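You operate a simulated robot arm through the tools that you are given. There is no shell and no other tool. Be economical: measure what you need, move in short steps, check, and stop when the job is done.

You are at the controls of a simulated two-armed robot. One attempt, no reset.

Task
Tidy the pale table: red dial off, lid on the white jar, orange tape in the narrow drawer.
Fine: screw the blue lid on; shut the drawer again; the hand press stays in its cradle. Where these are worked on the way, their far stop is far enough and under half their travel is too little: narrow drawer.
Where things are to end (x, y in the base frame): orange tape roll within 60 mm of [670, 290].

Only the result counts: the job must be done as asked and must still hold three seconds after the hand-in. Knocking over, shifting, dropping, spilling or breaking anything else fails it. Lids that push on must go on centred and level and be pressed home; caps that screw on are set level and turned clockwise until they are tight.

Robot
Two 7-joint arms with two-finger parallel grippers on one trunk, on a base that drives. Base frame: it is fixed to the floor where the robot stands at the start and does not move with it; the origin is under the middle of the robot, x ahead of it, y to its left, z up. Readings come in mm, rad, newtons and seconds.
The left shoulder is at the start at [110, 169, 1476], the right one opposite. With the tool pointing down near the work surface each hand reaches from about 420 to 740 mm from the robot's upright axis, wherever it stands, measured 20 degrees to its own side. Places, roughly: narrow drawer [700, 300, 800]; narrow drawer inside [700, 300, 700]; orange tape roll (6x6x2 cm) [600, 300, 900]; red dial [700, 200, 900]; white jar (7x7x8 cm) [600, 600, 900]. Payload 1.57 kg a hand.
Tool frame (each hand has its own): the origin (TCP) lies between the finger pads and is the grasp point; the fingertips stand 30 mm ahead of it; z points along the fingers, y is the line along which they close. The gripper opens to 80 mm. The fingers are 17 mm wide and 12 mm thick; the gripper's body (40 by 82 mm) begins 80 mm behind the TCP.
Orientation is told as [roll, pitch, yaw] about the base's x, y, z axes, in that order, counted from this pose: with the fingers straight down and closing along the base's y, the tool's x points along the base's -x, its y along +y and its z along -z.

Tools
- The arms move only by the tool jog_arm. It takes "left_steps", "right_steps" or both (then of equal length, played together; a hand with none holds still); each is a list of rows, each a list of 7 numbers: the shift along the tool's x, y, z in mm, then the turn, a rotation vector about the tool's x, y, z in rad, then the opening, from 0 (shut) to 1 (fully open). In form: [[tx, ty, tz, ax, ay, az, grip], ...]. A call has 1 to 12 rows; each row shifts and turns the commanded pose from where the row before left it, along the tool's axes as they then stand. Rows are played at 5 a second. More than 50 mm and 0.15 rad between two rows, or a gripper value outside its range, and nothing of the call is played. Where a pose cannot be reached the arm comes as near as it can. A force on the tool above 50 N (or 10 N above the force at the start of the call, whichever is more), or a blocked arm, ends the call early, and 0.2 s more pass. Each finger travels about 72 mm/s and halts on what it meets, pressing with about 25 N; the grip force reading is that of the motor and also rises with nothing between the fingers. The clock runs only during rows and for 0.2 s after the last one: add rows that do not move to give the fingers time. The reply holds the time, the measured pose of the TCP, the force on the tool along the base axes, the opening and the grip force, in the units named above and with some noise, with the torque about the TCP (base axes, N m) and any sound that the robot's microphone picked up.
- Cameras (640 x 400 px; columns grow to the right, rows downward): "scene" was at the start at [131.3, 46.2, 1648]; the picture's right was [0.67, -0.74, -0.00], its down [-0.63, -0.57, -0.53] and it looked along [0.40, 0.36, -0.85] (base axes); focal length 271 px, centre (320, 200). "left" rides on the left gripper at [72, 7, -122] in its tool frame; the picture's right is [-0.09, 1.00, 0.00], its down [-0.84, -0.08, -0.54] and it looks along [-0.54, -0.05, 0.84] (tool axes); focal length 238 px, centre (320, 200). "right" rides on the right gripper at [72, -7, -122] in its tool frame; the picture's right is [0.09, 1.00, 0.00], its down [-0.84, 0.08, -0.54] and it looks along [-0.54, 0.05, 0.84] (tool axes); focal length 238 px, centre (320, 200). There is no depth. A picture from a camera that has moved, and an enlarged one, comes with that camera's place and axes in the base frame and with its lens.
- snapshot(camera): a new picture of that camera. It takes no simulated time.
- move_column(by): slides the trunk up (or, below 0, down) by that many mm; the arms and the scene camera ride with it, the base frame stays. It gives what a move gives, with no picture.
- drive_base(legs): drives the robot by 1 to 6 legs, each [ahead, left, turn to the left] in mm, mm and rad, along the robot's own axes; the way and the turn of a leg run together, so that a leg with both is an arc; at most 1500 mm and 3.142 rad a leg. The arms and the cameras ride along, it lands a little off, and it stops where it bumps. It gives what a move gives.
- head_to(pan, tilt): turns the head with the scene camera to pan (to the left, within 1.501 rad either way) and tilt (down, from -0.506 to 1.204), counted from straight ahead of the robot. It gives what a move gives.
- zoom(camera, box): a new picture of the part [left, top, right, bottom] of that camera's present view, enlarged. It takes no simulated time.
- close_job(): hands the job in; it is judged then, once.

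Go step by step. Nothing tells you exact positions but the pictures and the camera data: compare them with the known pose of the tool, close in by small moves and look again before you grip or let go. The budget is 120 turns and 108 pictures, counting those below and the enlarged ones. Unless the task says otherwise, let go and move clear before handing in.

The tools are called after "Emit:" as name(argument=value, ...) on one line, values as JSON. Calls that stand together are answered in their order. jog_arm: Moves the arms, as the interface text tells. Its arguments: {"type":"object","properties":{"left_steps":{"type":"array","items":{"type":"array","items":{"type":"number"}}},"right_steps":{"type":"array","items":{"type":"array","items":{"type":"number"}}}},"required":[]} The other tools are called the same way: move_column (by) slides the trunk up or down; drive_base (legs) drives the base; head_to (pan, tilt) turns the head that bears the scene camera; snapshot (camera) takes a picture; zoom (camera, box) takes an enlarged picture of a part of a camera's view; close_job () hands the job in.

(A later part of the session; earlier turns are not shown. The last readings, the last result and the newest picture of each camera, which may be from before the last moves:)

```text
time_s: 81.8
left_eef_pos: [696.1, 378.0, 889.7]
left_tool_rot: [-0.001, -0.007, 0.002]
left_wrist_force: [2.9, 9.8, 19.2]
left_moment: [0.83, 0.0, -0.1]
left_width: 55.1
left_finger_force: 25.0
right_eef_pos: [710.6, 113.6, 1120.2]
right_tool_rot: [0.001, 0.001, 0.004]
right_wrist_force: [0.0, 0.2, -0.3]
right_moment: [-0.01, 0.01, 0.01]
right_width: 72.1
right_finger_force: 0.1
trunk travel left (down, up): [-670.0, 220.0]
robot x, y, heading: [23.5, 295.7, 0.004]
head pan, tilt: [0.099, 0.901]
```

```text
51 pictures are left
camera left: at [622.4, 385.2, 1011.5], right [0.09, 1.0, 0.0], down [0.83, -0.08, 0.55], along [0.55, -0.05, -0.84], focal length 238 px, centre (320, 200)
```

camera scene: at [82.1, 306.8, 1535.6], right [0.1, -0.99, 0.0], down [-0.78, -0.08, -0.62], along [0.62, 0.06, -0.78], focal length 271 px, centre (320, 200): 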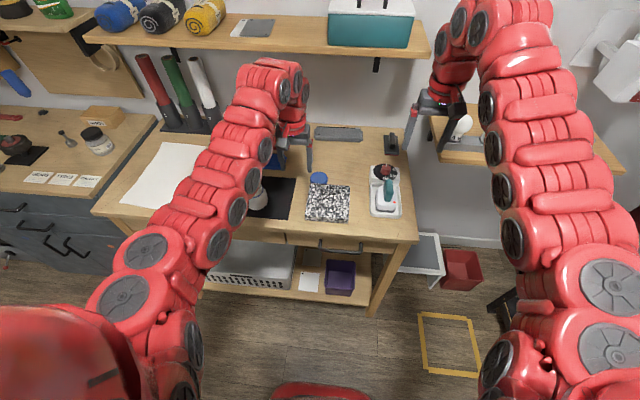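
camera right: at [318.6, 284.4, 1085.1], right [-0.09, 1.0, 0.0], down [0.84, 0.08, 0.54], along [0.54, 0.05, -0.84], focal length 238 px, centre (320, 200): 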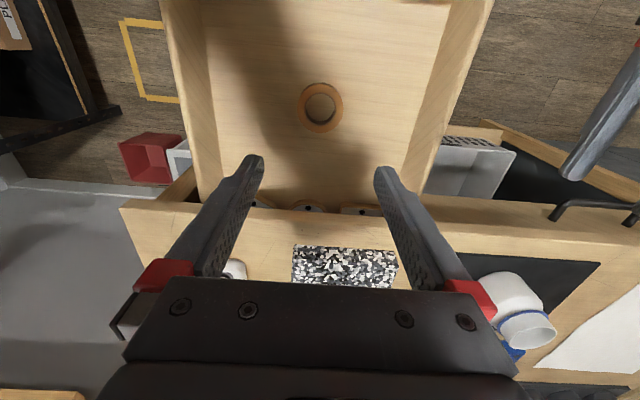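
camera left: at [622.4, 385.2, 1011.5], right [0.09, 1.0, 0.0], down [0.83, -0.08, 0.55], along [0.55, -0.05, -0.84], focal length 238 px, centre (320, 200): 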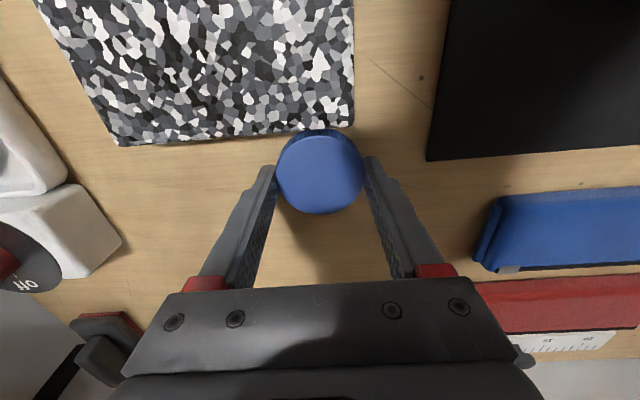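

The fingertips touch the table (z≈859). I regrip about 4 mm higher so the tips don't stand below the lid, then lift.

Emit:
jog_arm(left_steps=[[0, 0, 0, 0, 0, 0, 0.8], [0, 0, -5, 0, 0, 0, 0.8], [0, 0, 0, 0, 0, 0, 0.65], [0, 0, 0, 0, 0, 0, 0.55], [0, 0, 0, 0, 0, 0, 0.55], [0, 0, 0, 0, 0, 0, 0.55]])

Emit:
jog_arm(left_steps=[[0, 0, -20, 0, 0, 0, 0.55], [0, 0, -40, 0, 0, 0, 0.55], [0, 0, -40, 0, 0, 0, 0.55], [0, 0, 0, 0, 0, 0, 0.55]])

Emit:
snapshot(camera="left")

Emit:
zoom(camera="scene", box=[220, 130, 400, 250])

```text
time_s: 83.2
left_eef_pos: [696.2, 375.6, 894.0]
left_tool_rot: [-0.001, -0.004, 0.0]
left_wrist_force: [-0.7, -0.1, 0.3]
left_moment: [0.0, 0.02, -0.01]
left_width: 54.9
left_finger_force: 25.4
right_eef_pos: [712.1, 112.3, 1119.3]
right_tool_rot: [0.001, 0.002, 0.003]
right_wrist_force: [0.8, -0.1, -0.1]
right_moment: [-0.01, -0.01, -0.01]
right_width: 72.2
right_finger_force: 0.0
trunk travel left (down, up): [-670.0, 220.0]
robot x, y, heading: [24.9, 294.3, 0.003]
head pan, tilt: [0.099, 0.901]
```

```text
time_s: 84.2
left_eef_pos: [695.3, 375.0, 992.2]
left_tool_rot: [-0.002, -0.002, 0.001]
left_wrist_force: [0.3, -0.9, 0.4]
left_moment: [0.01, -0.02, 0.02]
left_width: 55.1
left_finger_force: 25.4
right_eef_pos: [713.7, 112.4, 1119.5]
right_tool_rot: [0.003, 0.002, 0.003]
right_wrist_force: [-0.1, 0.0, 0.4]
right_moment: [-0.01, -0.01, 0.01]
right_width: 72.0
right_finger_force: 0.0
trunk travel left (down, up): [-670.0, 220.0]
robot x, y, heading: [23.5, 299.1, 0.004]
head pan, tilt: [0.099, 0.901]
```

```text
50 pictures are left
camera left: at [622.5, 382.8, 1115.0], right [0.09, 1.0, 0.0], down [0.84, -0.08, 0.54], along [0.54, -0.05, -0.84], focal length 238 px, centre (320, 200)
```

left: 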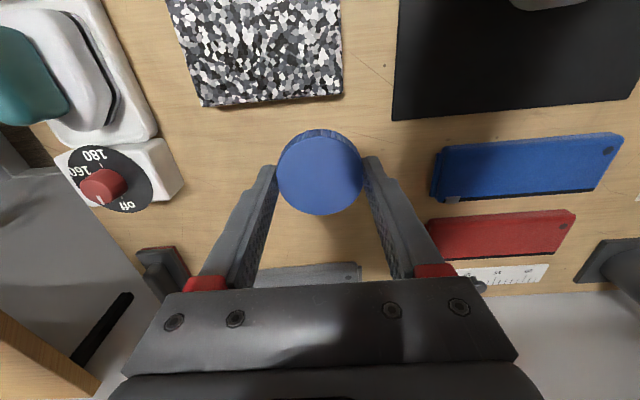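

```text
3.33 times, centred on (310, 190) of scene
camera zoom: at [180.3, 306.5, 1535.5], right [0.1, -0.99, 0.0], down [-0.78, -0.08, -0.62], along [0.62, 0.06, -0.78], focal length 903 px, centre (353, 233)
```

zoom: 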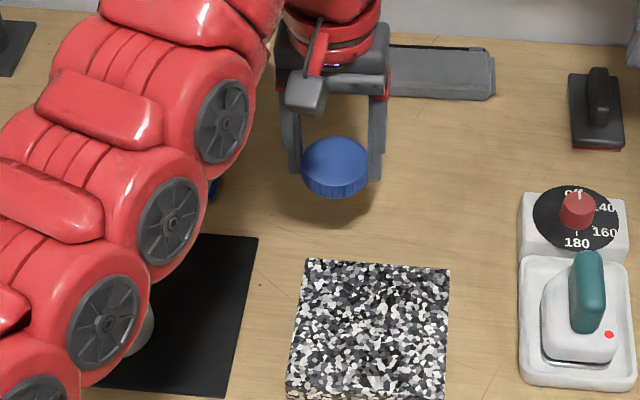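

The lid is held level. I'll slide the base left so both hands can work at the jar: right hand holding it from the front at a slant, left screwing from above.

Emit:
drive_base(legs=[[0, 170, 0]])

Emit:
jog_arm(right_steps=[[40, 0, 20, 0, 0, 0, 1], [40, 0, 20, 0, 0, 0, 1], [40, 0, 20, 0, 0, 0, 1], [40, 0, 20, 0, 0, 0, 1], [20, 0, 0, 0, 0, 0, 1]], left_steps=[[0, 0, -20, 0, 0, 0, 0.55], [0, 0, -20, 0, 0, 0, 0.55], [0, 0, -20, 0, 0, 0, 0.55], [0, 0, 0, 0, 0, 0, 0.55], [0, 0, 0, 0, 0, 0, 0.55]])

Emit:
snapshot(camera="right")

Emit:
snapshot(camera="scene")

```text
time_s: 85.6
left_eef_pos: [694.4, 544.7, 994.7]
left_tool_rot: [-0.003, -0.004, -0.002]
left_wrist_force: [0.0, 0.1, 0.4]
left_moment: [0.03, 0.01, -0.01]
left_width: 55.0
left_finger_force: 24.9
right_eef_pos: [711.8, 280.8, 1119.0]
right_tool_rot: [0.003, 0.0, 0.004]
right_wrist_force: [-0.9, 0.7, -0.1]
right_moment: [-0.01, 0.01, 0.01]
right_width: 72.2
right_finger_force: 0.0
trunk travel left (down, up): [-670.0, 220.0]
robot x, y, heading: [23.6, 464.7, 0.003]
head pan, tilt: [0.099, 0.901]
```

```text
time_s: 86.8
left_eef_pos: [694.9, 545.2, 1053.9]
left_tool_rot: [-0.002, -0.003, -0.001]
left_wrist_force: [0.1, -0.1, 0.8]
left_moment: [0.0, 0.0, 0.01]
left_width: 54.6
left_finger_force: 25.3
right_eef_pos: [647.1, 282.4, 1087.0]
right_tool_rot: [0.001, 0.004, 0.004]
right_wrist_force: [0.0, -0.7, 0.6]
right_moment: [0.04, 0.0, 0.0]
right_width: 80.0
right_finger_force: 0.0
right hand out of reach, approached as far as the arm can: row 2, 3, 4, 5
trunk travel left (down, up): [-670.0, 220.0]
robot x, y, heading: [24.1, 471.5, 0.004]
head pan, tilt: [0.099, 0.901]
```

```text
48 pictures are left
camera right: at [575.0, 276.0, 1208.6], right [-0.1, 1.0, 0.0], down [0.84, 0.08, 0.54], along [0.54, 0.05, -0.84], focal length 238 px, centre (320, 200)
```

right: 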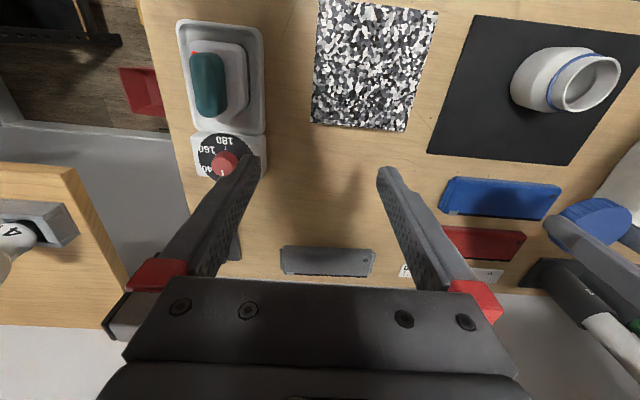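

```text
47 pictures are left
camera scene: at [179.4, 476.1, 1535.6], right [0.1, -0.99, 0.0], down [-0.78, -0.08, -0.62], along [0.62, 0.06, -0.78], focal length 271 px, centre (320, 200)
```

scene: 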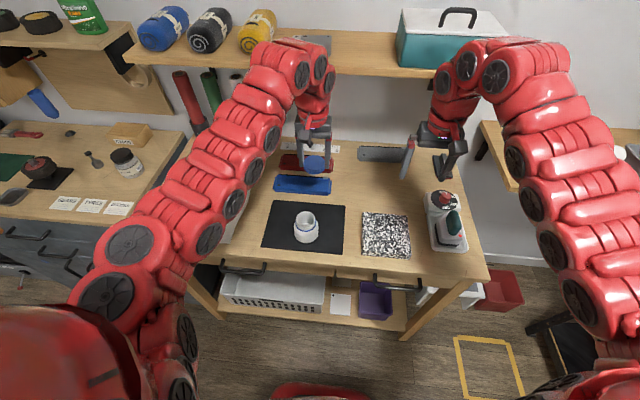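

Emit:
jog_arm(right_steps=[[0, 20, 0, 0, 0, -0.15, 1], [0, 20, 0, 0, 0, -0.15, 1], [0, 20, 0, 0, 0, -0.15, 1], [0, 20, 0, 0, 0, -0.15, 1], [0, 0, 0, 0, -0.15, 0, 1], [0, 0, 0, 0, -0.15, 0, 1], [0, 0, 0, 0, -0.15, 0, 1], [0, 0, 0, 0, -0.15, 0, 1], [0, 0, 0, 0, -0.15, 0, 1], [0, 0, 0, 0, -0.15, 0, 1], [0, 0, 0, 0, -0.15, 0, 1], [0, 0, 0, 0, 0, 0, 1]])

Emit:
zoom(camera="scene", box=[250, 190, 370, 270])

```text
time_s: 89.4
left_eef_pos: [694.4, 544.9, 1052.1]
left_tool_rot: [-0.001, -0.002, -0.001]
left_wrist_force: [0.2, 0.8, 0.5]
left_moment: [0.03, 0.02, 0.02]
left_width: 55.3
left_finger_force: 24.7
right_eef_pos: [644.0, 352.7, 1089.0]
right_tool_rot: [0.002, -0.003, 0.603]
right_wrist_force: [-0.1, 0.3, 0.0]
right_moment: [0.0, -0.01, 0.0]
right_width: 79.8
right_finger_force: 0.1
right hand out of reach, approached as far as the arm can: row 2, 3, 4, 5, 6, 7, 8, 9, 10, 11
trunk travel left (down, up): [-670.0, 220.0]
robot x, y, heading: [26.3, 463.8, 0.005]
head pan, tilt: [0.099, 0.901]
```

```text
5.00 times, centred on (310, 230) of scene
camera zoom: at [179.0, 475.5, 1535.7], right [0.1, -0.99, 0.0], down [-0.78, -0.08, -0.62], along [0.62, 0.06, -0.78], focal length 1355 px, centre (370, 50)
```

zoom: 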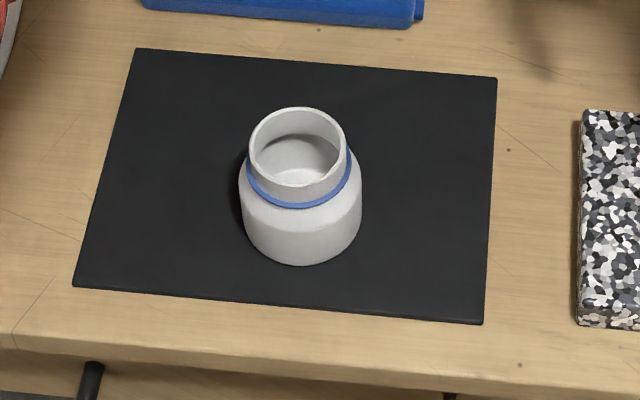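

The right arm is too folded up high, so I raise the column back to its start height and bring the right hand down while pitching.

Emit:
move_column(by=120)

Emit:
jog_arm(right_steps=[[0, 0, 45, 0, 0, 0, 1], [0, 0, 45, 0, 0, 0, 1], [0, 0, 45, 0, 0, 0, 1], [0, 0, 45, 0, 0, 0, 1], [0, 0, 0, 0, 0, 0, 1]], left_steps=[[0, 0, 20, 0, 0, 0, 0.55], [0, 0, 20, 0, 0, 0, 0.55], [0, 0, 20, 0, 0, 0, 0.55], [0, 0, 20, 0, 0, 0, 0.55], [0, 0, 0, 0, 0, 0, 0.55]])

```text
time_s: 90.9
left_eef_pos: [695.2, 545.0, 1172.9]
left_tool_rot: [-0.001, -0.004, -0.001]
left_wrist_force: [-0.5, 0.1, 0.0]
left_moment: [0.02, 0.01, 0.0]
left_width: 55.1
left_finger_force: 25.3
right_eef_pos: [644.5, 351.9, 1210.0]
right_tool_rot: [0.0, -0.001, 0.604]
right_wrist_force: [0.1, -0.3, 0.5]
right_moment: [0.02, 0.0, -0.03]
right_width: 80.2
right_finger_force: 0.1
trunk travel left (down, up): [-790.0, 100.0]
robot x, y, heading: [25.6, 471.0, -0.002]
head pan, tilt: [0.099, 0.901]
```

```text
time_s: 92.1
left_eef_pos: [694.8, 544.8, 1093.1]
left_tool_rot: [-0.001, -0.004, 0.0]
left_wrist_force: [0.3, 0.8, 0.4]
left_moment: [-0.03, 0.0, 0.03]
left_width: 55.0
left_finger_force: 25.2
right_eef_pos: [644.9, 352.4, 1208.3]
right_tool_rot: [0.001, -0.002, 0.604]
right_wrist_force: [-0.9, -0.1, -0.2]
right_moment: [0.01, 0.01, 0.01]
right_width: 80.4
right_finger_force: 0.1
right hand out of reach, approached as far as the arm can: row 1, 2, 3, 4
trunk travel left (down, up): [-790.0, 100.0]
robot x, y, heading: [26.3, 470.0, 0.006]
head pan, tilt: [0.099, 0.901]
```

Emit:
jog_arm(right_steps=[[45, 0, 0, 0, 0, 0, 1], [45, 0, 0, 0, 0, 0, 1], [0, 0, 0, 0, 0, 0, 1]])

```text
time_s: 92.9
left_eef_pos: [695.9, 545.4, 1094.0]
left_tool_rot: [-0.002, -0.003, -0.001]
left_wrist_force: [0.3, 0.3, 0.1]
left_moment: [0.02, -0.03, -0.01]
left_width: 55.0
left_finger_force: 24.9
right_eef_pos: [646.3, 317.4, 1209.9]
right_tool_rot: [0.002, -0.003, 0.604]
right_wrist_force: [0.9, -0.5, 0.1]
right_moment: [-0.02, 0.0, 0.02]
right_width: 80.2
right_finger_force: 0.1
right hand out of reach, approached as far as the arm can: row 1, 2
trunk travel left (down, up): [-790.0, 100.0]
robot x, y, heading: [22.3, 467.8, 0.006]
head pan, tilt: [0.099, 0.901]
```

Emit:
jog_arm(right_steps=[[0, 0, 0, 0, 0, 0.15, 1], [0, 0, 0, 0, 0, 0.15, 1], [0, 0, 0, 0, 0, 0.15, 1], [0, 0, 0, 0, 0, 0.15, 1], [0, 0, 40, 0, 0, 0, 1], [0, 0, 40, 0, 0, 0, 1], [0, 0, 40, 0, 0, 0, 1], [0, 0, 40, 0, 0, 0, 1], [0, 0, 0, 0, 0, 0, 1]])

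```text
time_s: 94.9
left_eef_pos: [694.9, 546.4, 1092.2]
left_tool_rot: [-0.001, -0.004, -0.001]
left_wrist_force: [0.2, 0.2, -0.2]
left_moment: [-0.01, -0.01, 0.01]
left_width: 55.0
left_finger_force: 25.0
right_eef_pos: [694.9, 330.6, 1114.0]
right_tool_rot: [0.0, 0.002, 0.005]
right_wrist_force: [-0.6, 0.2, 0.0]
right_moment: [0.03, 0.02, -0.02]
right_width: 79.8
right_finger_force: 0.1
right hand out of reach, approached as far as the arm can: row 5, 6, 8
trunk travel left (down, up): [-790.0, 100.0]
robot x, y, heading: [23.7, 464.4, 0.006]
head pan, tilt: [0.099, 0.901]
```

Emit:
jog_arm(right_steps=[[0, 0, 30, 0, 0, 0, 1], [0, 0, 30, 0, 0, 0, 1], [0, 0, 30, 0, 0, 0, 1], [0, 0, 30, 0, 0, 0, 1], [0, 0, 0, 0, 0, 0, 1]])

Emit:
snapshot(camera="scene")

```text
time_s: 96.1
left_eef_pos: [694.7, 545.1, 1094.1]
left_tool_rot: [-0.001, -0.005, 0.001]
left_wrist_force: [-0.4, -0.5, -0.3]
left_moment: [0.01, 0.0, 0.02]
left_width: 54.8
left_finger_force: 25.7
right_eef_pos: [692.0, 331.2, 995.0]
right_tool_rot: [0.001, 0.002, 0.005]
right_wrist_force: [0.4, -0.9, 0.6]
right_moment: [0.04, 0.0, 0.0]
right_width: 80.0
right_finger_force: 0.0
trunk travel left (down, up): [-790.0, 100.0]
robot x, y, heading: [23.8, 466.0, 0.001]
head pan, tilt: [0.099, 0.901]
```

```text
45 pictures are left
camera scene: at [178.3, 475.4, 1655.7], right [0.1, -0.99, 0.0], down [-0.78, -0.08, -0.62], along [0.62, 0.07, -0.78], focal length 271 px, centre (320, 200)
```

scene: 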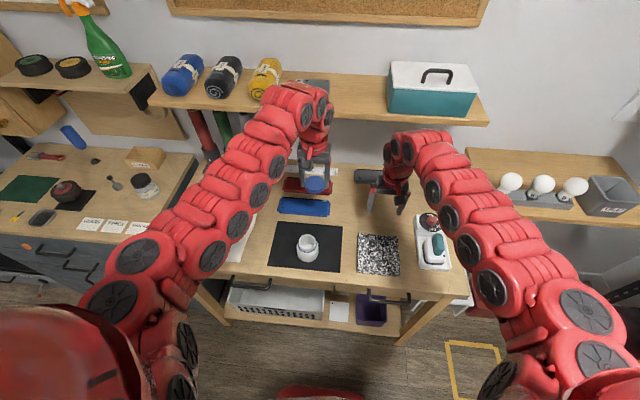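

Emit:
jog_arm(right_steps=[[27, 21, 8, 0, -0.15, 0, 1], [28, 21, 4, 0, -0.15, 0, 1], [28, 21, 0, 0, -0.15, 0, 1], [28, 21, -4, 0, -0.15, 0, 1], [27, 21, -9, 0, -0.15, 0, 1], [25, 21, -13, 0, -0.15, 0, 1], [23, 21, -16, 0, -0.15, 0, 1], [0, 0, 0, 0, 0, 0, 1]])

Emit:
snapshot(camera="right")

Emit:
snapshot(camera="scene")

```text
time_s: 97.9
left_eef_pos: [695.4, 547.0, 1092.0]
left_tool_rot: [0.002, -0.005, 0.003]
left_wrist_force: [-4.7, 15.3, 10.7]
left_moment: [0.02, 0.08, -0.14]
left_width: 54.7
left_finger_force: 25.1
right_eef_pos: [754.0, 494.6, 975.3]
right_tool_rot: [0.007, -0.903, 0.035]
right_wrist_force: [6.0, -15.3, -12.3]
right_moment: [1.21, -0.25, 0.76]
right_width: 80.1
right_finger_force: 0.0
right hand out of reach, approached as far as the arm can: row 1, 2, 3, 4, 5, 6, 7
trunk travel left (down, up): [-790.0, 100.0]
robot x, y, heading: [23.1, 466.6, 0.003]
head pan, tilt: [0.099, 0.901]
```

```text
44 pictures are left
camera right: at [614.1, 483.5, 993.7], right [-0.1, 0.99, -0.07], down [0.09, 0.08, 0.99], along [0.99, 0.09, -0.1], focal length 238 px, centre (320, 200)
```

right: 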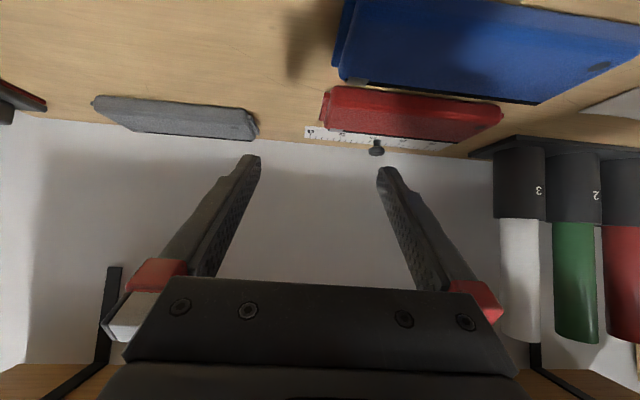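

```text
43 pictures are left
camera scene: at [179.2, 474.9, 1655.6], right [0.1, -0.99, 0.0], down [-0.78, -0.08, -0.62], along [0.62, 0.07, -0.78], focal length 271 px, centre (320, 200)
```

scene: 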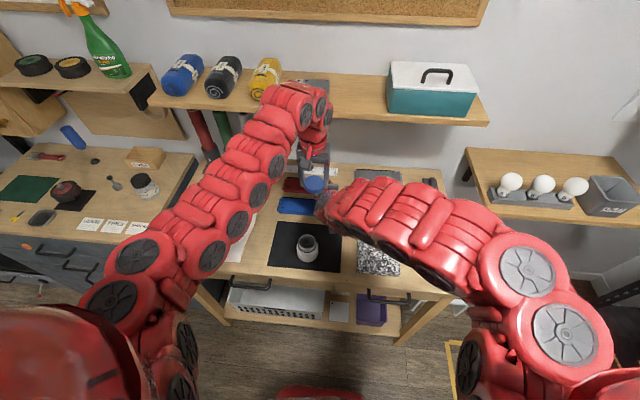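

The right hand swung forward and touched the left hand; I pull the right hand away to the right at once.

Emit:
jog_arm(right_steps=[[0, -40, 0, 0, 0, 0, 1], [0, -40, 0, 0, 0, 0, 1], [0, -40, 0, 0, 0, 0, 1], [0, -40, 0, 0, 0, 0, 1]])

Emit:
zoom(camera="scene", box=[220, 120, 460, 280])

Emit:
snapshot(camera="left")

```text
time_s: 98.9
left_eef_pos: [694.3, 543.3, 1093.1]
left_tool_rot: [0.001, -0.004, 0.0]
left_wrist_force: [-0.6, -0.7, -0.3]
left_moment: [0.02, -0.01, -0.03]
left_width: 55.0
left_finger_force: 24.8
right_eef_pos: [787.1, 337.5, 963.6]
right_tool_rot: [0.01, -0.904, 0.039]
right_wrist_force: [0.2, 0.1, 0.6]
right_moment: [0.0, -0.01, -0.03]
right_width: 79.9
right_finger_force: 0.1
right hand out of reach, approached as far as the arm can: row 1, 2, 3
trunk travel left (down, up): [-790.0, 100.0]
robot x, y, heading: [24.1, 468.5, 0.006]
head pan, tilt: [0.099, 0.901]
```

```text
2.50 times, centred on (340, 200) of scene
camera zoom: at [179.0, 473.4, 1655.7], right [0.1, -0.99, 0.0], down [-0.78, -0.08, -0.62], along [0.62, 0.07, -0.78], focal length 677 px, centre (270, 200)
```

zoom: 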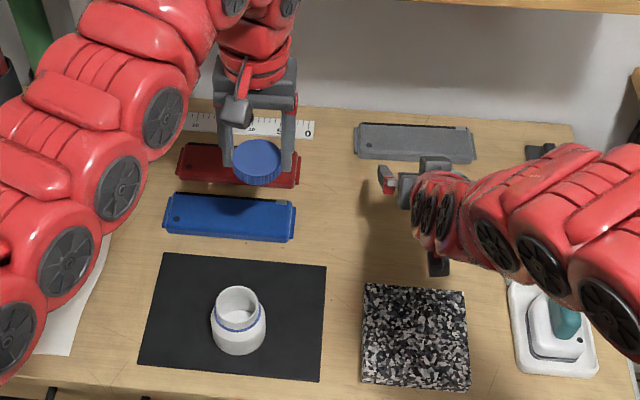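

```text
41 pictures are left
camera left: at [621.6, 550.4, 1215.0], right [0.09, 1.0, 0.0], down [0.83, -0.08, 0.55], along [0.54, -0.05, -0.84], focal length 238 px, centre (320, 200)
```

left: 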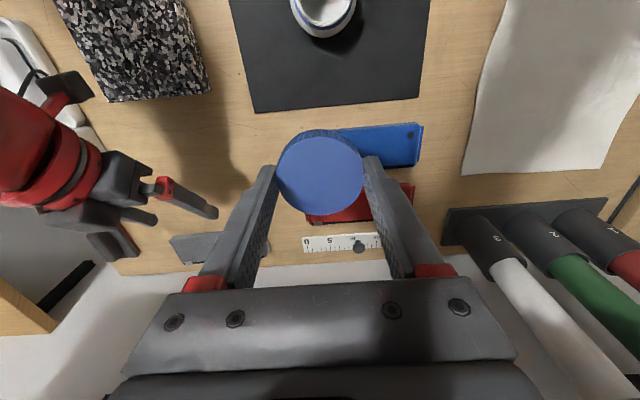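

Emit:
jog_arm(right_steps=[[25, 0, -31, 0, 0, 0, 1], [25, 0, -31, 0, 0, 0, 1], [25, 0, -31, 0, 0, 0, 1], [25, 0, -31, 0, 0, 0, 1], [25, 0, -31, 0, 0, 0, 1], [25, 0, -31, 0, 0, 0, 1], [0, 0, 0, 0, 0, 0, 1]])

```text
time_s: 100.2
left_eef_pos: [693.2, 544.8, 1094.2]
left_tool_rot: [-0.003, -0.006, 0.002]
left_wrist_force: [0.3, 0.0, -0.7]
left_moment: [0.0, 0.01, 0.01]
left_width: 54.8
left_finger_force: 24.6
right_eef_pos: [733.9, 329.2, 886.8]
right_tool_rot: [0.001, -0.934, 0.044]
right_wrist_force: [-4.7, 1.3, 17.9]
right_moment: [-0.07, 2.6, -0.16]
right_width: 80.0
right_finger_force: 0.1
right hand out of reach, approached as far as the arm can: row 1, 2, 3, 4, 5, 6
trunk travel left (down, up): [-790.0, 100.0]
robot x, y, heading: [27.1, 469.7, 0.007]
head pan, tilt: [0.099, 0.901]
stopped in row 6 (right hand): the force on the tool passed its limit at 85 N (the readings are from after the stop); the commanded pose is now the measured one
```

The right tip touched the table as the arm slid along its fold limit. I raise both arms with the column, then back the base off so the right arm has room.

Emit:
move_column(by=60)

Emit:
snapshot(camera="scene")

```text
time_s: 101.2
left_eef_pos: [694.7, 544.4, 1152.5]
left_tool_rot: [-0.003, -0.003, 0.0]
left_wrist_force: [-0.6, -0.1, 0.0]
left_moment: [-0.04, 0.05, 0.02]
left_width: 55.0
left_finger_force: 25.1
right_eef_pos: [734.3, 327.7, 944.6]
right_tool_rot: [0.004, -0.93, 0.041]
right_wrist_force: [0.3, 0.4, -0.1]
right_moment: [0.01, 0.0, 0.01]
right_width: 79.9
right_finger_force: 0.0
trunk travel left (down, up): [-850.0, 40.0]
robot x, y, heading: [23.4, 471.1, 0.005]
head pan, tilt: [0.099, 0.901]
```

```text
40 pictures are left
camera scene: at [179.6, 475.6, 1715.6], right [0.1, -0.99, 0.0], down [-0.78, -0.08, -0.62], along [0.62, 0.07, -0.78], focal length 271 px, centre (320, 200)
```

scene: 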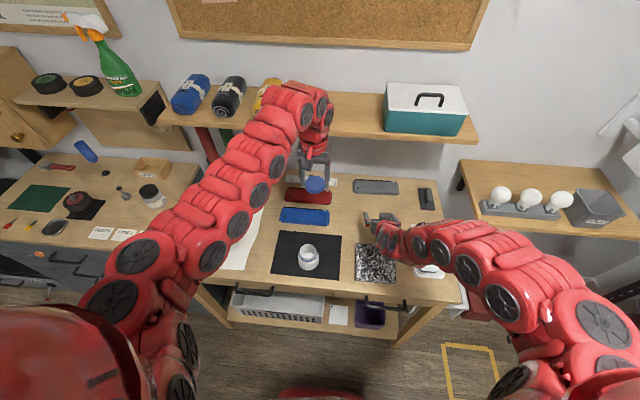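

Emit:
drive_base(legs=[[-230, 0, 0], [0, 120, 0]])

Emit:
jog_arm(right_steps=[[0, 30, 0, 0, -0.06, 0, 1], [0, 30, 0, 0, -0.06, 0, 1], [0, 25, 0, 0, 0, 0, 1], [0, 24, 0, 0, 0, 0, 1], [0, 0, 0, 0, 0, 0, 1]])

Emit:
snapshot(camera="right")

```text
time_s: 103.8
left_eef_pos: [460.2, 660.1, 1152.6]
left_tool_rot: [0.0, -0.003, -0.002]
left_wrist_force: [-0.4, 0.3, 0.2]
left_moment: [0.01, -0.02, 0.0]
left_width: 55.0
left_finger_force: 25.1
right_eef_pos: [500.6, 443.8, 944.1]
right_tool_rot: [0.005, -0.927, 0.039]
right_wrist_force: [0.3, -0.2, 0.1]
right_moment: [0.0, -0.03, 0.01]
right_width: 80.0
right_finger_force: 0.0
trunk travel left (down, up): [-850.0, 40.0]
robot x, y, heading: [-213.3, 588.4, 0.004]
head pan, tilt: [0.099, 0.901]
```

```text
time_s: 105.0
left_eef_pos: [460.9, 659.5, 1153.1]
left_tool_rot: [0.0, -0.004, -0.003]
left_wrist_force: [-0.5, -0.6, -0.3]
left_moment: [0.0, -0.04, 0.0]
left_width: 55.0
left_finger_force: 25.7
right_eef_pos: [495.9, 554.0, 944.1]
right_tool_rot: [0.003, -1.05, 0.041]
right_wrist_force: [0.1, -0.3, 0.2]
right_moment: [0.0, 0.0, 0.01]
right_width: 80.2
right_finger_force: 0.1
trunk travel left (down, up): [-850.0, 40.0]
robot x, y, heading: [-208.0, 584.2, 0.002]
head pan, tilt: [0.099, 0.901]
```

```text
39 pictures are left
camera right: at [354.2, 542.1, 942.4], right [-0.09, 0.99, -0.08], down [-0.06, 0.07, 1.0], along [0.99, 0.09, 0.05], focal length 238 px, centre (320, 200)
```

right: 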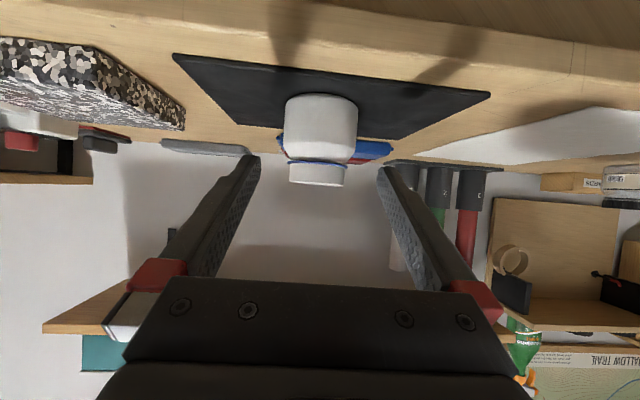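

Jar lies on the tool's line at y≈557. I lower and pull back the right hand a bit, then approach by driving the base forward.

Emit:
jog_arm(right_steps=[[23.5, 1, -9.5, 0.0355, 0, 0.0204, 1], [23.5, 1, -9.5, 0, 0, 0, 1], [23.5, 1, -9.5, 0, 0, 0, 1], [0, 0, 0, 0, 0, 0, 1]])

Emit:
drive_base(legs=[[80, 0, 0]])

Emit:
snapshot(camera="right")

```text
time_s: 106.0
left_eef_pos: [460.3, 661.2, 1152.0]
left_tool_rot: [-0.001, -0.004, -0.001]
left_wrist_force: [-0.7, -0.1, -0.2]
left_moment: [-0.01, -0.01, -0.02]
left_width: 55.1
left_finger_force: 24.9
right_eef_pos: [435.2, 555.7, 897.5]
right_tool_rot: [0.004, -1.049, -0.003]
right_wrist_force: [-0.4, -0.6, 0.6]
right_moment: [0.0, -0.01, 0.0]
right_width: 79.9
right_finger_force: 0.1
trunk travel left (down, up): [-850.0, 40.0]
robot x, y, heading: [-209.4, 580.5, 0.001]
head pan, tilt: [0.099, 0.901]
```

```text
time_s: 107.1
left_eef_pos: [538.3, 662.3, 1154.5]
left_tool_rot: [-0.002, -0.005, -0.001]
left_wrist_force: [-0.3, -0.5, -0.7]
left_moment: [0.05, 0.0, 0.01]
left_width: 55.1
left_finger_force: 25.0
right_eef_pos: [515.5, 555.5, 897.6]
right_tool_rot: [0.007, -1.05, -0.002]
right_wrist_force: [1.0, -0.8, -0.2]
right_moment: [0.04, 0.0, 0.01]
right_width: 79.9
right_finger_force: 0.0
trunk travel left (down, up): [-850.0, 40.0]
robot x, y, heading: [-132.7, 587.9, 0.001]
head pan, tilt: [0.099, 0.901]
```

```text
38 pictures are left
camera right: at [372.2, 550.2, 896.3], right [-0.05, 1.0, -0.08], down [-0.05, 0.07, 1.0], along [1.0, 0.05, 0.05], focal length 238 px, centre (320, 200)
```

right: 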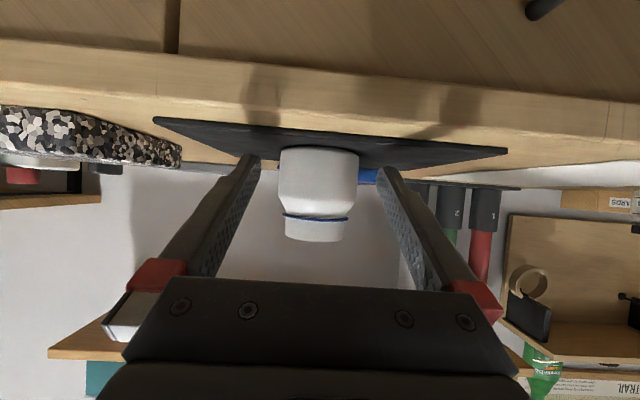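

Emit:
drive_base(legs=[[50, 0, 0]])

Emit:
snapshot(camera="right")

```text
time_s: 108.0
left_eef_pos: [583.8, 662.6, 1156.6]
left_tool_rot: [-0.004, -0.006, -0.005]
left_wrist_force: [0.1, 0.0, 0.2]
left_moment: [0.03, -0.04, -0.04]
left_width: 55.0
left_finger_force: 25.0
right_eef_pos: [560.1, 555.2, 899.8]
right_tool_rot: [0.004, -1.051, -0.001]
right_wrist_force: [-0.9, 0.6, 0.3]
right_moment: [-0.01, -0.02, -0.01]
right_width: 80.0
right_finger_force: 0.1
trunk travel left (down, up): [-850.0, 40.0]
robot x, y, heading: [-81.7, 583.8, 0.004]
head pan, tilt: [0.099, 0.901]
```

```text
37 pictures are left
camera right: at [419.3, 550.2, 897.8], right [-0.05, 1.0, -0.08], down [-0.06, 0.07, 1.0], along [1.0, 0.05, 0.05], focal length 238 px, centre (320, 200)
```

right: 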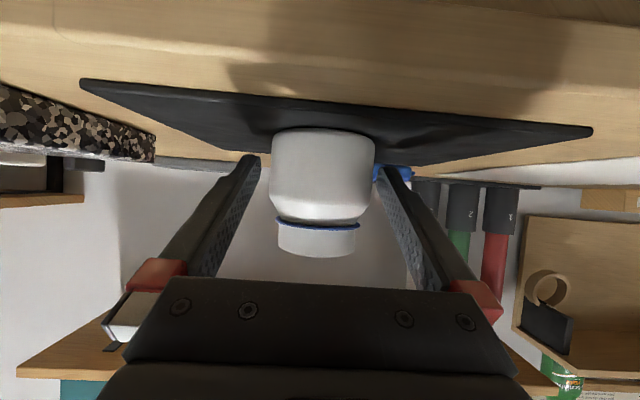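

Emit:
jog_arm(right_steps=[[-3, 3, 5, 0, 0, 0, 1], [0, 0, 0, 0, 0, 0, 0.95], [0, 0, 0, 0, 0, 0, 0.9], [0, 0, 0, 0, 0, 0, 0.86], [0, 0, 0, 0, 0, 0, 0.8], [0, 0, 0, 0, 0, 0, 0.8]])

Emit:
snapshot(camera="right")

Emit:
zoom(camera="scene", box=[200, 100, 440, 260])

```text
time_s: 109.4
left_eef_pos: [589.9, 661.7, 1153.8]
left_tool_rot: [-0.002, -0.004, -0.002]
left_wrist_force: [-0.1, 0.4, 0.6]
left_moment: [-0.01, -0.01, 0.01]
left_width: 54.7
left_finger_force: 24.8
right_eef_pos: [571.3, 559.2, 896.4]
right_tool_rot: [0.006, -1.05, -0.001]
right_wrist_force: [-0.3, 0.1, -0.3]
right_moment: [-0.02, 0.02, 0.02]
right_width: 66.7
right_finger_force: 24.9
trunk travel left (down, up): [-850.0, 40.0]
robot x, y, heading: [-82.6, 585.2, -0.002]
head pan, tilt: [0.099, 0.901]
```

```text
36 pictures are left
camera right: at [428.9, 553.5, 895.1], right [-0.05, 1.0, -0.08], down [-0.05, 0.07, 1.0], along [1.0, 0.05, 0.05], focal length 238 px, centre (320, 200)
```

right: 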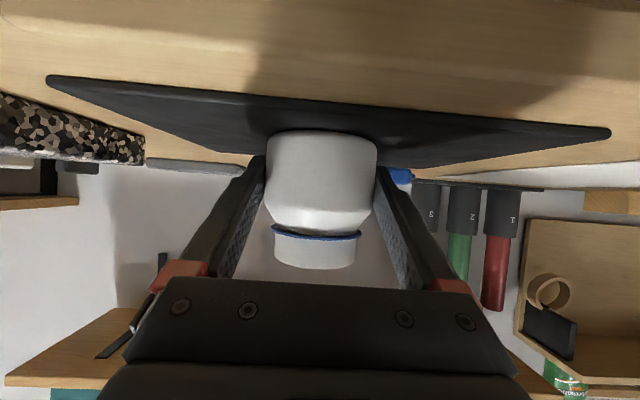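

```text
2.50 times, centred on (320, 180) of scene
camera zoom: at [74.8, 594.0, 1715.6], right [0.1, -0.99, 0.0], down [-0.78, -0.08, -0.62], along [0.62, 0.06, -0.78], focal length 677 px, centre (320, 250)
```

zoom: 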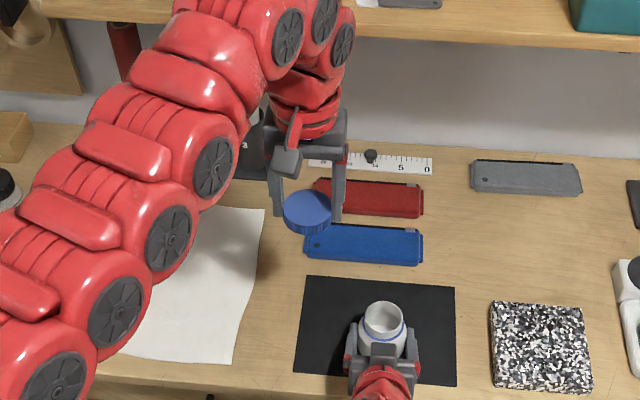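

The jar is firmly held. Now the left hand brings the lid over the jar axis (≈[579,558]).

Emit:
jog_arm(left_steps=[[3, -35, 0, 0, 0, 0, 0.5], [4, -35, 10, 0, 0, 0, 0.5], [4, -34, 30, 0, 0, 0, 0.5], [0, 0, 40, 0, 0, 0, 0.5], [0, 0, 40, 0, 0, 0, 0.5], [0, 0, 14, 0, 0, 0, 0.5], [0, 0, 0, 0, 0, 0, 0.5]])

Emit:
snapshot(camera="left")

Emit:
snapshot(camera="right")

Emit:
zoom(camera="scene", box=[280, 140, 400, 240])

```text
time_s: 111.0
left_eef_pos: [577.4, 556.1, 1019.1]
left_tool_rot: [-0.001, -0.003, -0.006]
left_wrist_force: [0.1, -0.7, 0.1]
left_moment: [-0.02, 0.02, -0.04]
left_width: 55.3
left_finger_force: 25.4
right_eef_pos: [570.8, 559.7, 896.6]
right_tool_rot: [0.005, -1.049, -0.003]
right_wrist_force: [0.1, 0.3, 1.0]
right_moment: [-0.02, 0.06, 0.03]
right_width: 66.8
right_finger_force: 24.6
trunk travel left (down, up): [-850.0, 40.0]
robot x, y, heading: [-80.5, 585.7, 0.005]
head pan, tilt: [0.099, 0.901]
```

```text
34 pictures are left
camera left: at [506.6, 564.0, 1140.7], right [0.1, 1.0, 0.0], down [0.83, -0.08, 0.55], along [0.54, -0.05, -0.84], focal length 238 px, centre (320, 200)
```

left: 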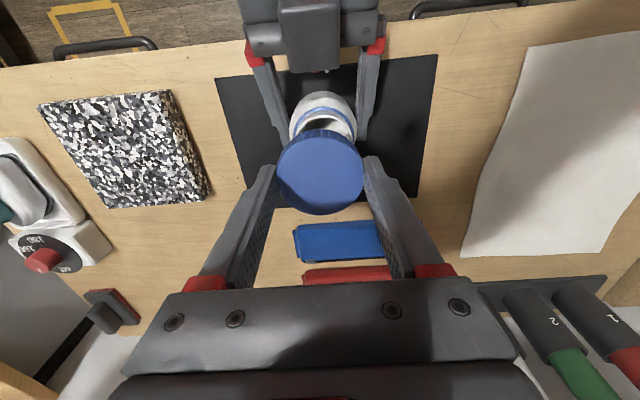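

```text
33 pictures are left
camera right: at [428.7, 553.7, 895.3], right [-0.05, 1.0, -0.08], down [-0.05, 0.08, 1.0], along [1.0, 0.05, 0.05], focal length 238 px, centre (320, 200)
```

right: 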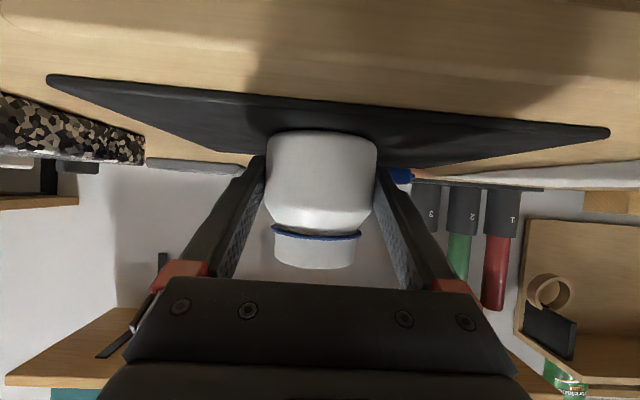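

```text
4.00 times, centred on (340, 190) of scene
camera zoom: at [74.4, 594.5, 1715.6], right [0.1, -0.99, 0.0], down [-0.78, -0.08, -0.62], along [0.62, 0.06, -0.78], focal length 1084 px, centre (240, 240)
```

zoom: 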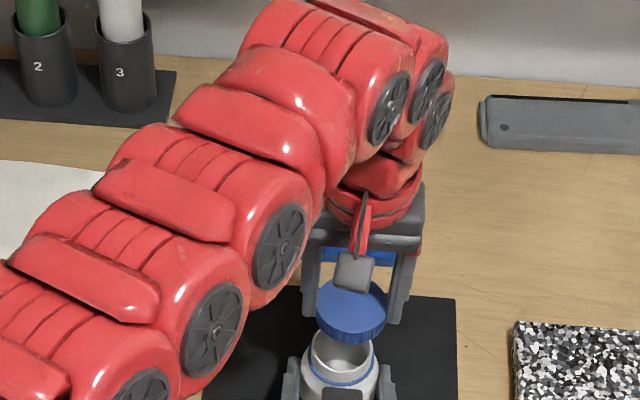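

Emit:
jog_arm(left_steps=[[-2.5, 4, 10, 0, 0, 0.006, 0.5], [0, 0, 20, 0, 0, 0, 0.5], [0, 0, 0, 0, 0, 0, 0.5]])

Emit:
zoom(camera="left", box=[220, 60, 420, 220])

Emit:
zoom(camera="right", box=[220, 120, 420, 320])

Emit:
zoom(camera="scene", box=[320, 190, 400, 240])

```text
time_s: 111.8
left_eef_pos: [581.8, 561.5, 990.6]
left_tool_rot: [-0.001, -0.005, -0.009]
left_wrist_force: [0.2, 0.0, 0.4]
left_moment: [-0.03, -0.02, 0.01]
left_width: 55.0
left_finger_force: 25.0
right_eef_pos: [571.5, 559.5, 896.6]
right_tool_rot: [0.005, -1.05, -0.002]
right_wrist_force: [0.2, 0.2, 0.7]
right_moment: [0.0, 0.01, 0.02]
right_width: 66.7
right_finger_force: 24.4
trunk travel left (down, up): [-850.0, 40.0]
robot x, y, heading: [-82.6, 581.3, 0.003]
head pan, tilt: [0.099, 0.901]
```

```text
2.50 times, centred on (320, 140) of left
camera zoom: at [509.5, 569.2, 1110.9], right [0.1, 0.99, 0.0], down [0.83, -0.08, 0.55], along [0.54, -0.06, -0.84], focal length 596 px, centre (320, 350)
```

zoom: 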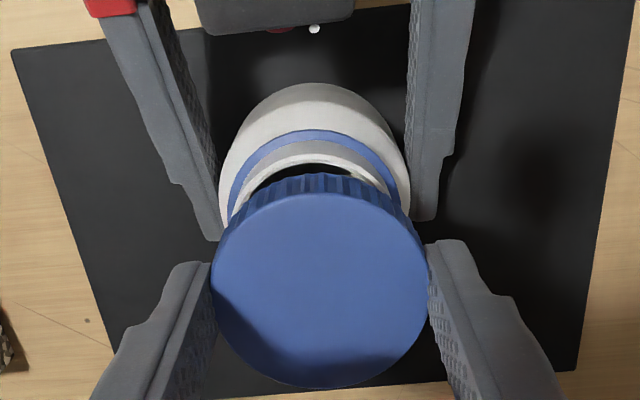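

```text
2.00 times, centred on (320, 220) of right
camera zoom: at [428.7, 553.6, 895.3], right [-0.05, 1.0, -0.08], down [-0.05, 0.08, 1.0], along [1.0, 0.05, 0.05], focal length 477 px, centre (320, 160)
```

zoom: 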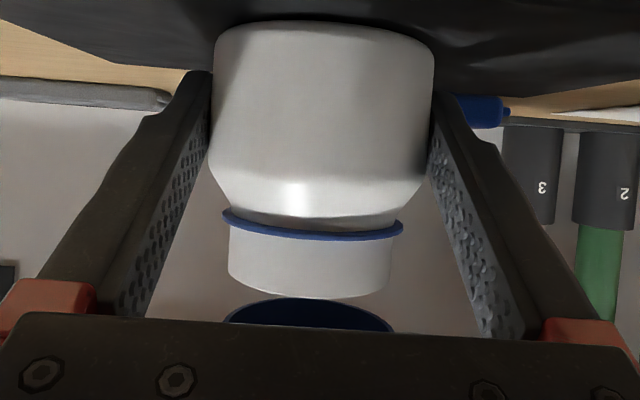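

```text
8.00 times, centred on (360, 215) of scene
camera zoom: at [74.1, 594.3, 1715.7], right [0.1, -0.99, 0.0], down [-0.78, -0.08, -0.62], along [0.62, 0.06, -0.78], focal length 2168 px, centre (0, 80)
```

zoom: 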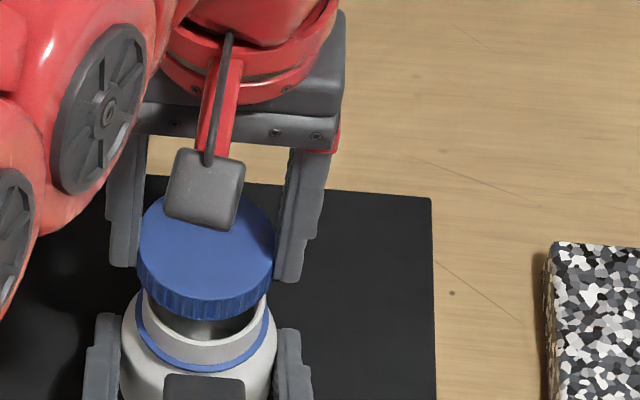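

The lid is nearly concentric. I nudge it ~1.5 mm and pre-turn it counter-clockwise for a long clockwise stroke.

Emit:
jog_arm(left_steps=[[1.5, -1, 0, 0, 0, 0, 0.5], [0, 0, 0, 0, 0, -0.15, 0.5], [0, 0, 0, 0, 0, -0.15, 0.5], [0, 0, 0, 0, 0, -0.15, 0.5], [0, 0, 0, 0, 0, -0.15, 0.5], [0, 0, 0, 0, 0, -0.15, 0.5], [0, 0, 0, 0, 0, -0.15, 0.5], [0, 0, 0, 0, 0, -0.15, 0.5], [0, 0, 0, 0, 0, -0.15, 0.5], [0, 0, 0, 0, 0, 0, 0.5]])

Emit:
zoom(camera="right", box=[220, 120, 420, 320])

Emit:
zoom(camera="left", box=[220, 60, 420, 220])

```text
time_s: 114.0
left_eef_pos: [580.8, 559.0, 989.0]
left_tool_rot: [-0.004, 0.0, 1.192]
left_wrist_force: [0.1, 0.5, -0.7]
left_moment: [-0.01, 0.01, -0.03]
left_width: 55.0
left_finger_force: 25.2
right_eef_pos: [570.2, 558.9, 896.7]
right_tool_rot: [0.005, -1.049, -0.001]
right_wrist_force: [0.1, -0.8, 0.1]
right_moment: [0.05, -0.01, -0.01]
right_width: 66.6
right_finger_force: 25.1
trunk travel left (down, up): [-850.0, 40.0]
robot x, y, heading: [-80.5, 583.1, 0.006]
head pan, tilt: [0.099, 0.901]
```

```text
2.00 times, centred on (320, 220) of right
camera zoom: at [428.7, 553.5, 895.2], right [-0.05, 1.0, -0.08], down [-0.05, 0.07, 1.0], along [1.0, 0.05, 0.05], focal length 477 px, centre (320, 160)
```

zoom: 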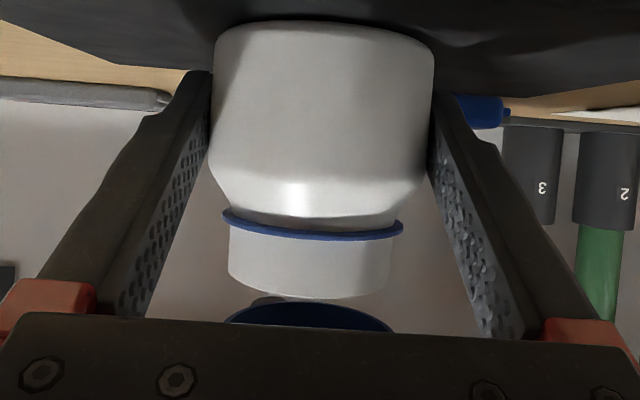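

```text
2.50 times, centred on (320, 140) of left
camera zoom: at [546.4, 496.4, 1111.3], right [-0.89, 0.45, 0.0], down [0.38, 0.75, 0.54], along [0.25, 0.48, -0.84], focal length 596 px, centre (320, 350)
```

zoom: 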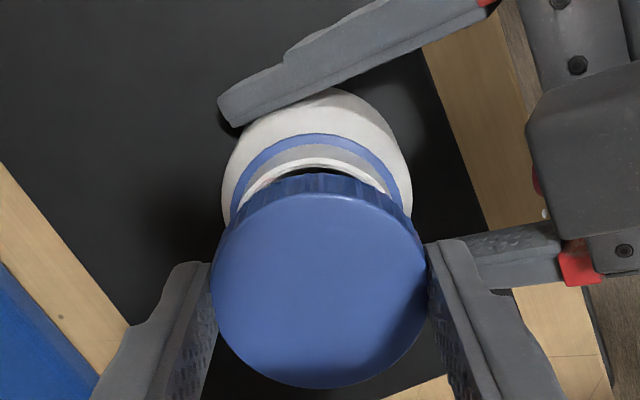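

Emit:
jog_arm(left_steps=[[0, 0, 7, 0, 0, 0, 0.5], [0, 0, 4, 0, 0, 0, 0.5], [0, 0, 2, 0, 0, 0, 0.5], [0, 0, 0, 0, 0, 0, 0.5]])

Emit:
zoom(camera="right", box=[220, 120, 420, 320])

```text
time_s: 115.0
left_eef_pos: [580.2, 561.2, 975.9]
left_tool_rot: [-0.004, -0.001, 1.192]
left_wrist_force: [-0.4, -0.7, -0.6]
left_moment: [-0.01, 0.01, -0.03]
left_width: 55.0
left_finger_force: 25.0
right_eef_pos: [570.9, 559.2, 897.0]
right_tool_rot: [0.005, -1.048, -0.002]
right_wrist_force: [0.1, -0.4, -0.6]
right_moment: [-0.02, 0.0, 0.01]
right_width: 66.7
right_finger_force: 24.8
trunk travel left (down, up): [-850.0, 40.0]
robot x, y, heading: [-80.4, 586.3, 0.0]
head pan, tilt: [0.099, 0.901]
```

```text
2.00 times, centred on (320, 220) of right
camera zoom: at [428.8, 553.4, 895.2], right [-0.05, 1.0, -0.08], down [-0.05, 0.07, 1.0], along [1.0, 0.05, 0.05], focal length 477 px, centre (320, 160)
```

zoom: 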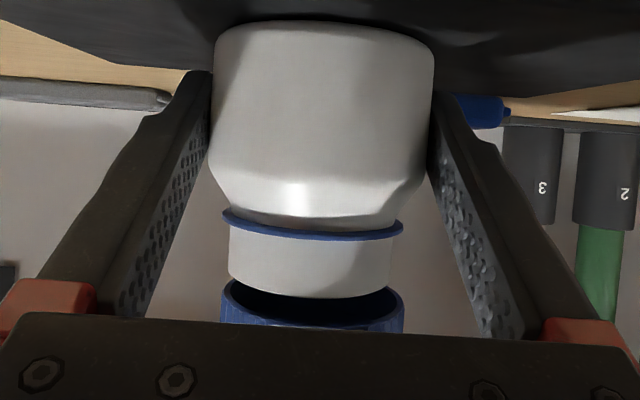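

Emit:
jog_arm(left_steps=[[1, -0.4, 0, 0, 0, 0, 0.5], [0, 0, 3, 0, 0, 0, 0.5], [0, 0, 3, 0, 0, 0, 0.5], [0, 0, 0, 0, 0, 0, 0.5]])

Emit:
zoom(camera="right", box=[220, 120, 420, 320])

```text
time_s: 116.0
left_eef_pos: [579.8, 559.3, 969.1]
left_tool_rot: [-0.005, 0.0, 1.191]
left_wrist_force: [0.1, -0.7, 0.5]
left_moment: [-0.01, 0.0, 0.03]
left_width: 54.8
left_finger_force: 24.7
right_eef_pos: [571.0, 559.6, 897.5]
right_tool_rot: [0.005, -1.048, -0.001]
right_wrist_force: [0.5, -0.7, -0.9]
right_moment: [0.02, -0.01, 0.03]
right_width: 66.7
right_finger_force: 25.0
trunk travel left (down, up): [-850.0, 40.0]
robot x, y, heading: [-83.1, 588.1, 0.005]
head pan, tilt: [0.099, 0.901]
```

```text
2.00 times, centred on (320, 220) of right
camera zoom: at [428.7, 553.5, 895.3], right [-0.05, 1.0, -0.08], down [-0.05, 0.07, 1.0], along [1.0, 0.05, 0.05], focal length 477 px, centre (320, 160)
```

zoom: 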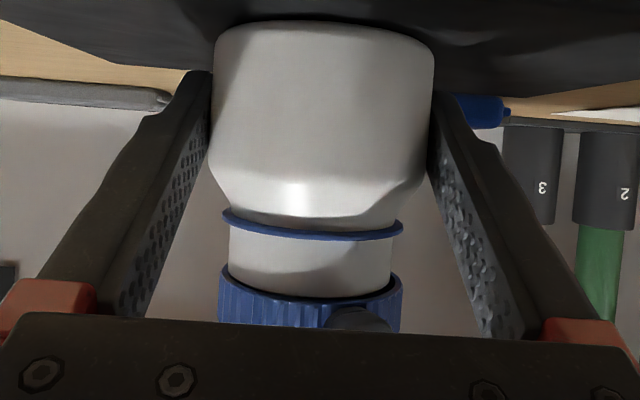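

Emit:
jog_arm(left_steps=[[0, 0, 2, 0, 0, 0, 0.5], [0, 0, 2, 0, 0, 0, 0.5], [0, 0, 2, 0, 0, 0, 0.5], [0, 0, 0, 0, 0, 0, 0.5]])

Emit:
zoom(camera="right", box=[220, 120, 420, 320])

```text
time_s: 117.0
left_eef_pos: [580.1, 560.1, 964.5]
left_tool_rot: [-0.004, 0.0, 1.19]
left_wrist_force: [0.5, -0.9, -0.8]
left_moment: [0.02, -0.01, 0.01]
left_width: 55.2
left_finger_force: 24.7
right_eef_pos: [570.8, 559.0, 896.1]
right_tool_rot: [0.005, -1.05, -0.001]
right_wrist_force: [-0.7, -0.2, -1.7]
right_moment: [-0.03, -0.02, -0.02]
right_width: 67.0
right_finger_force: 24.8
trunk travel left (down, up): [-850.0, 40.0]
robot x, y, heading: [-79.5, 583.3, 0.003]
head pan, tilt: [0.099, 0.901]
```

```text
2.00 times, centred on (320, 220) of right
camera zoom: at [428.7, 553.5, 895.2], right [-0.05, 1.0, -0.08], down [-0.05, 0.07, 1.0], along [1.0, 0.05, 0.05], focal length 477 px, centre (320, 160)
```

zoom: 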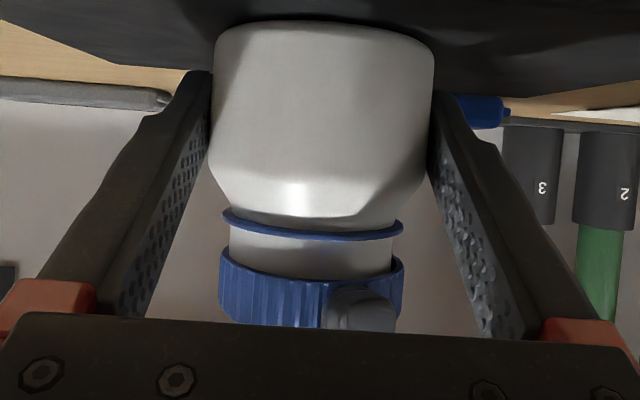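

Emit:
jog_arm(left_steps=[[0, 0, 2, 0, 0, 0, 0.5], [0, 0, 2, 0, 0, 0, 0.5], [0, 0, 1, 0, 0, 0, 0.5], [0, 0, 0, 0, 0, 0, 0.5]])

```text
time_s: 118.0
left_eef_pos: [581.3, 559.0, 959.2]
left_tool_rot: [-0.007, -0.001, 1.192]
left_wrist_force: [1.9, -1.3, 0.5]
left_moment: [-0.09, -0.02, -0.01]
left_width: 55.2
left_finger_force: 24.8
right_eef_pos: [570.5, 558.8, 897.1]
right_tool_rot: [0.004, -1.045, -0.003]
right_wrist_force: [-1.8, 0.8, -2.0]
right_moment: [0.0, -0.09, 0.03]
right_width: 66.6
right_finger_force: 24.5
trunk travel left (down, up): [-850.0, 40.0]
robot x, y, heading: [-79.2, 588.7, 0.004]
head pan, tilt: [0.099, 0.901]
```

Emit:
jog_arm(left_steps=[[0, 0, 1.5, 0, 0, 0, 0.5], [0, 0, 1.5, 0, 0, 0, 0.5], [0, 0, 1, 0, 0, 0, 0.5], [0, 0, 0, 0, 0, 0, 0.5]])

Emit:
zoom(camera="right", box=[220, 120, 420, 320])

```text
time_s: 119.0
left_eef_pos: [579.4, 557.8, 957.1]
left_tool_rot: [-0.007, 0.0, 1.191]
left_wrist_force: [-1.0, -6.5, 31.9]
left_moment: [-0.14, 0.04, -0.02]
left_width: 54.9
left_finger_force: 24.7
right_eef_pos: [568.8, 560.3, 897.6]
right_tool_rot: [0.006, -1.05, -0.002]
right_wrist_force: [4.6, 4.8, -15.0]
right_moment: [-0.01, 0.18, 0.09]
right_width: 66.8
right_finger_force: 25.3
trunk travel left (down, up): [-850.0, 40.0]
robot x, y, heading: [-79.8, 585.0, 0.004]
head pan, tilt: [0.099, 0.901]
```

```text
2.00 times, centred on (320, 220) of right
camera zoom: at [427.3, 553.5, 895.9], right [-0.05, 1.0, -0.08], down [-0.05, 0.07, 1.0], along [1.0, 0.05, 0.05], focal length 477 px, centre (320, 160)
```

zoom: 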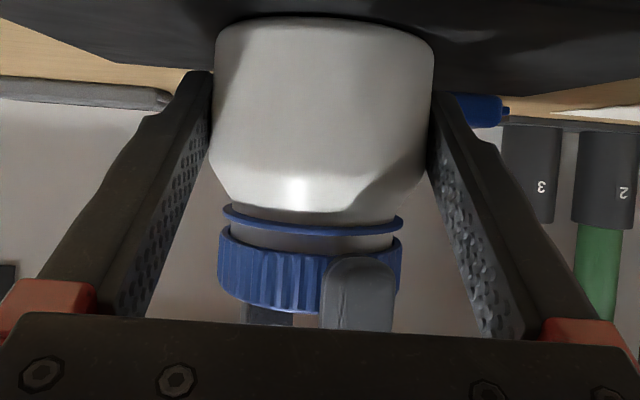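

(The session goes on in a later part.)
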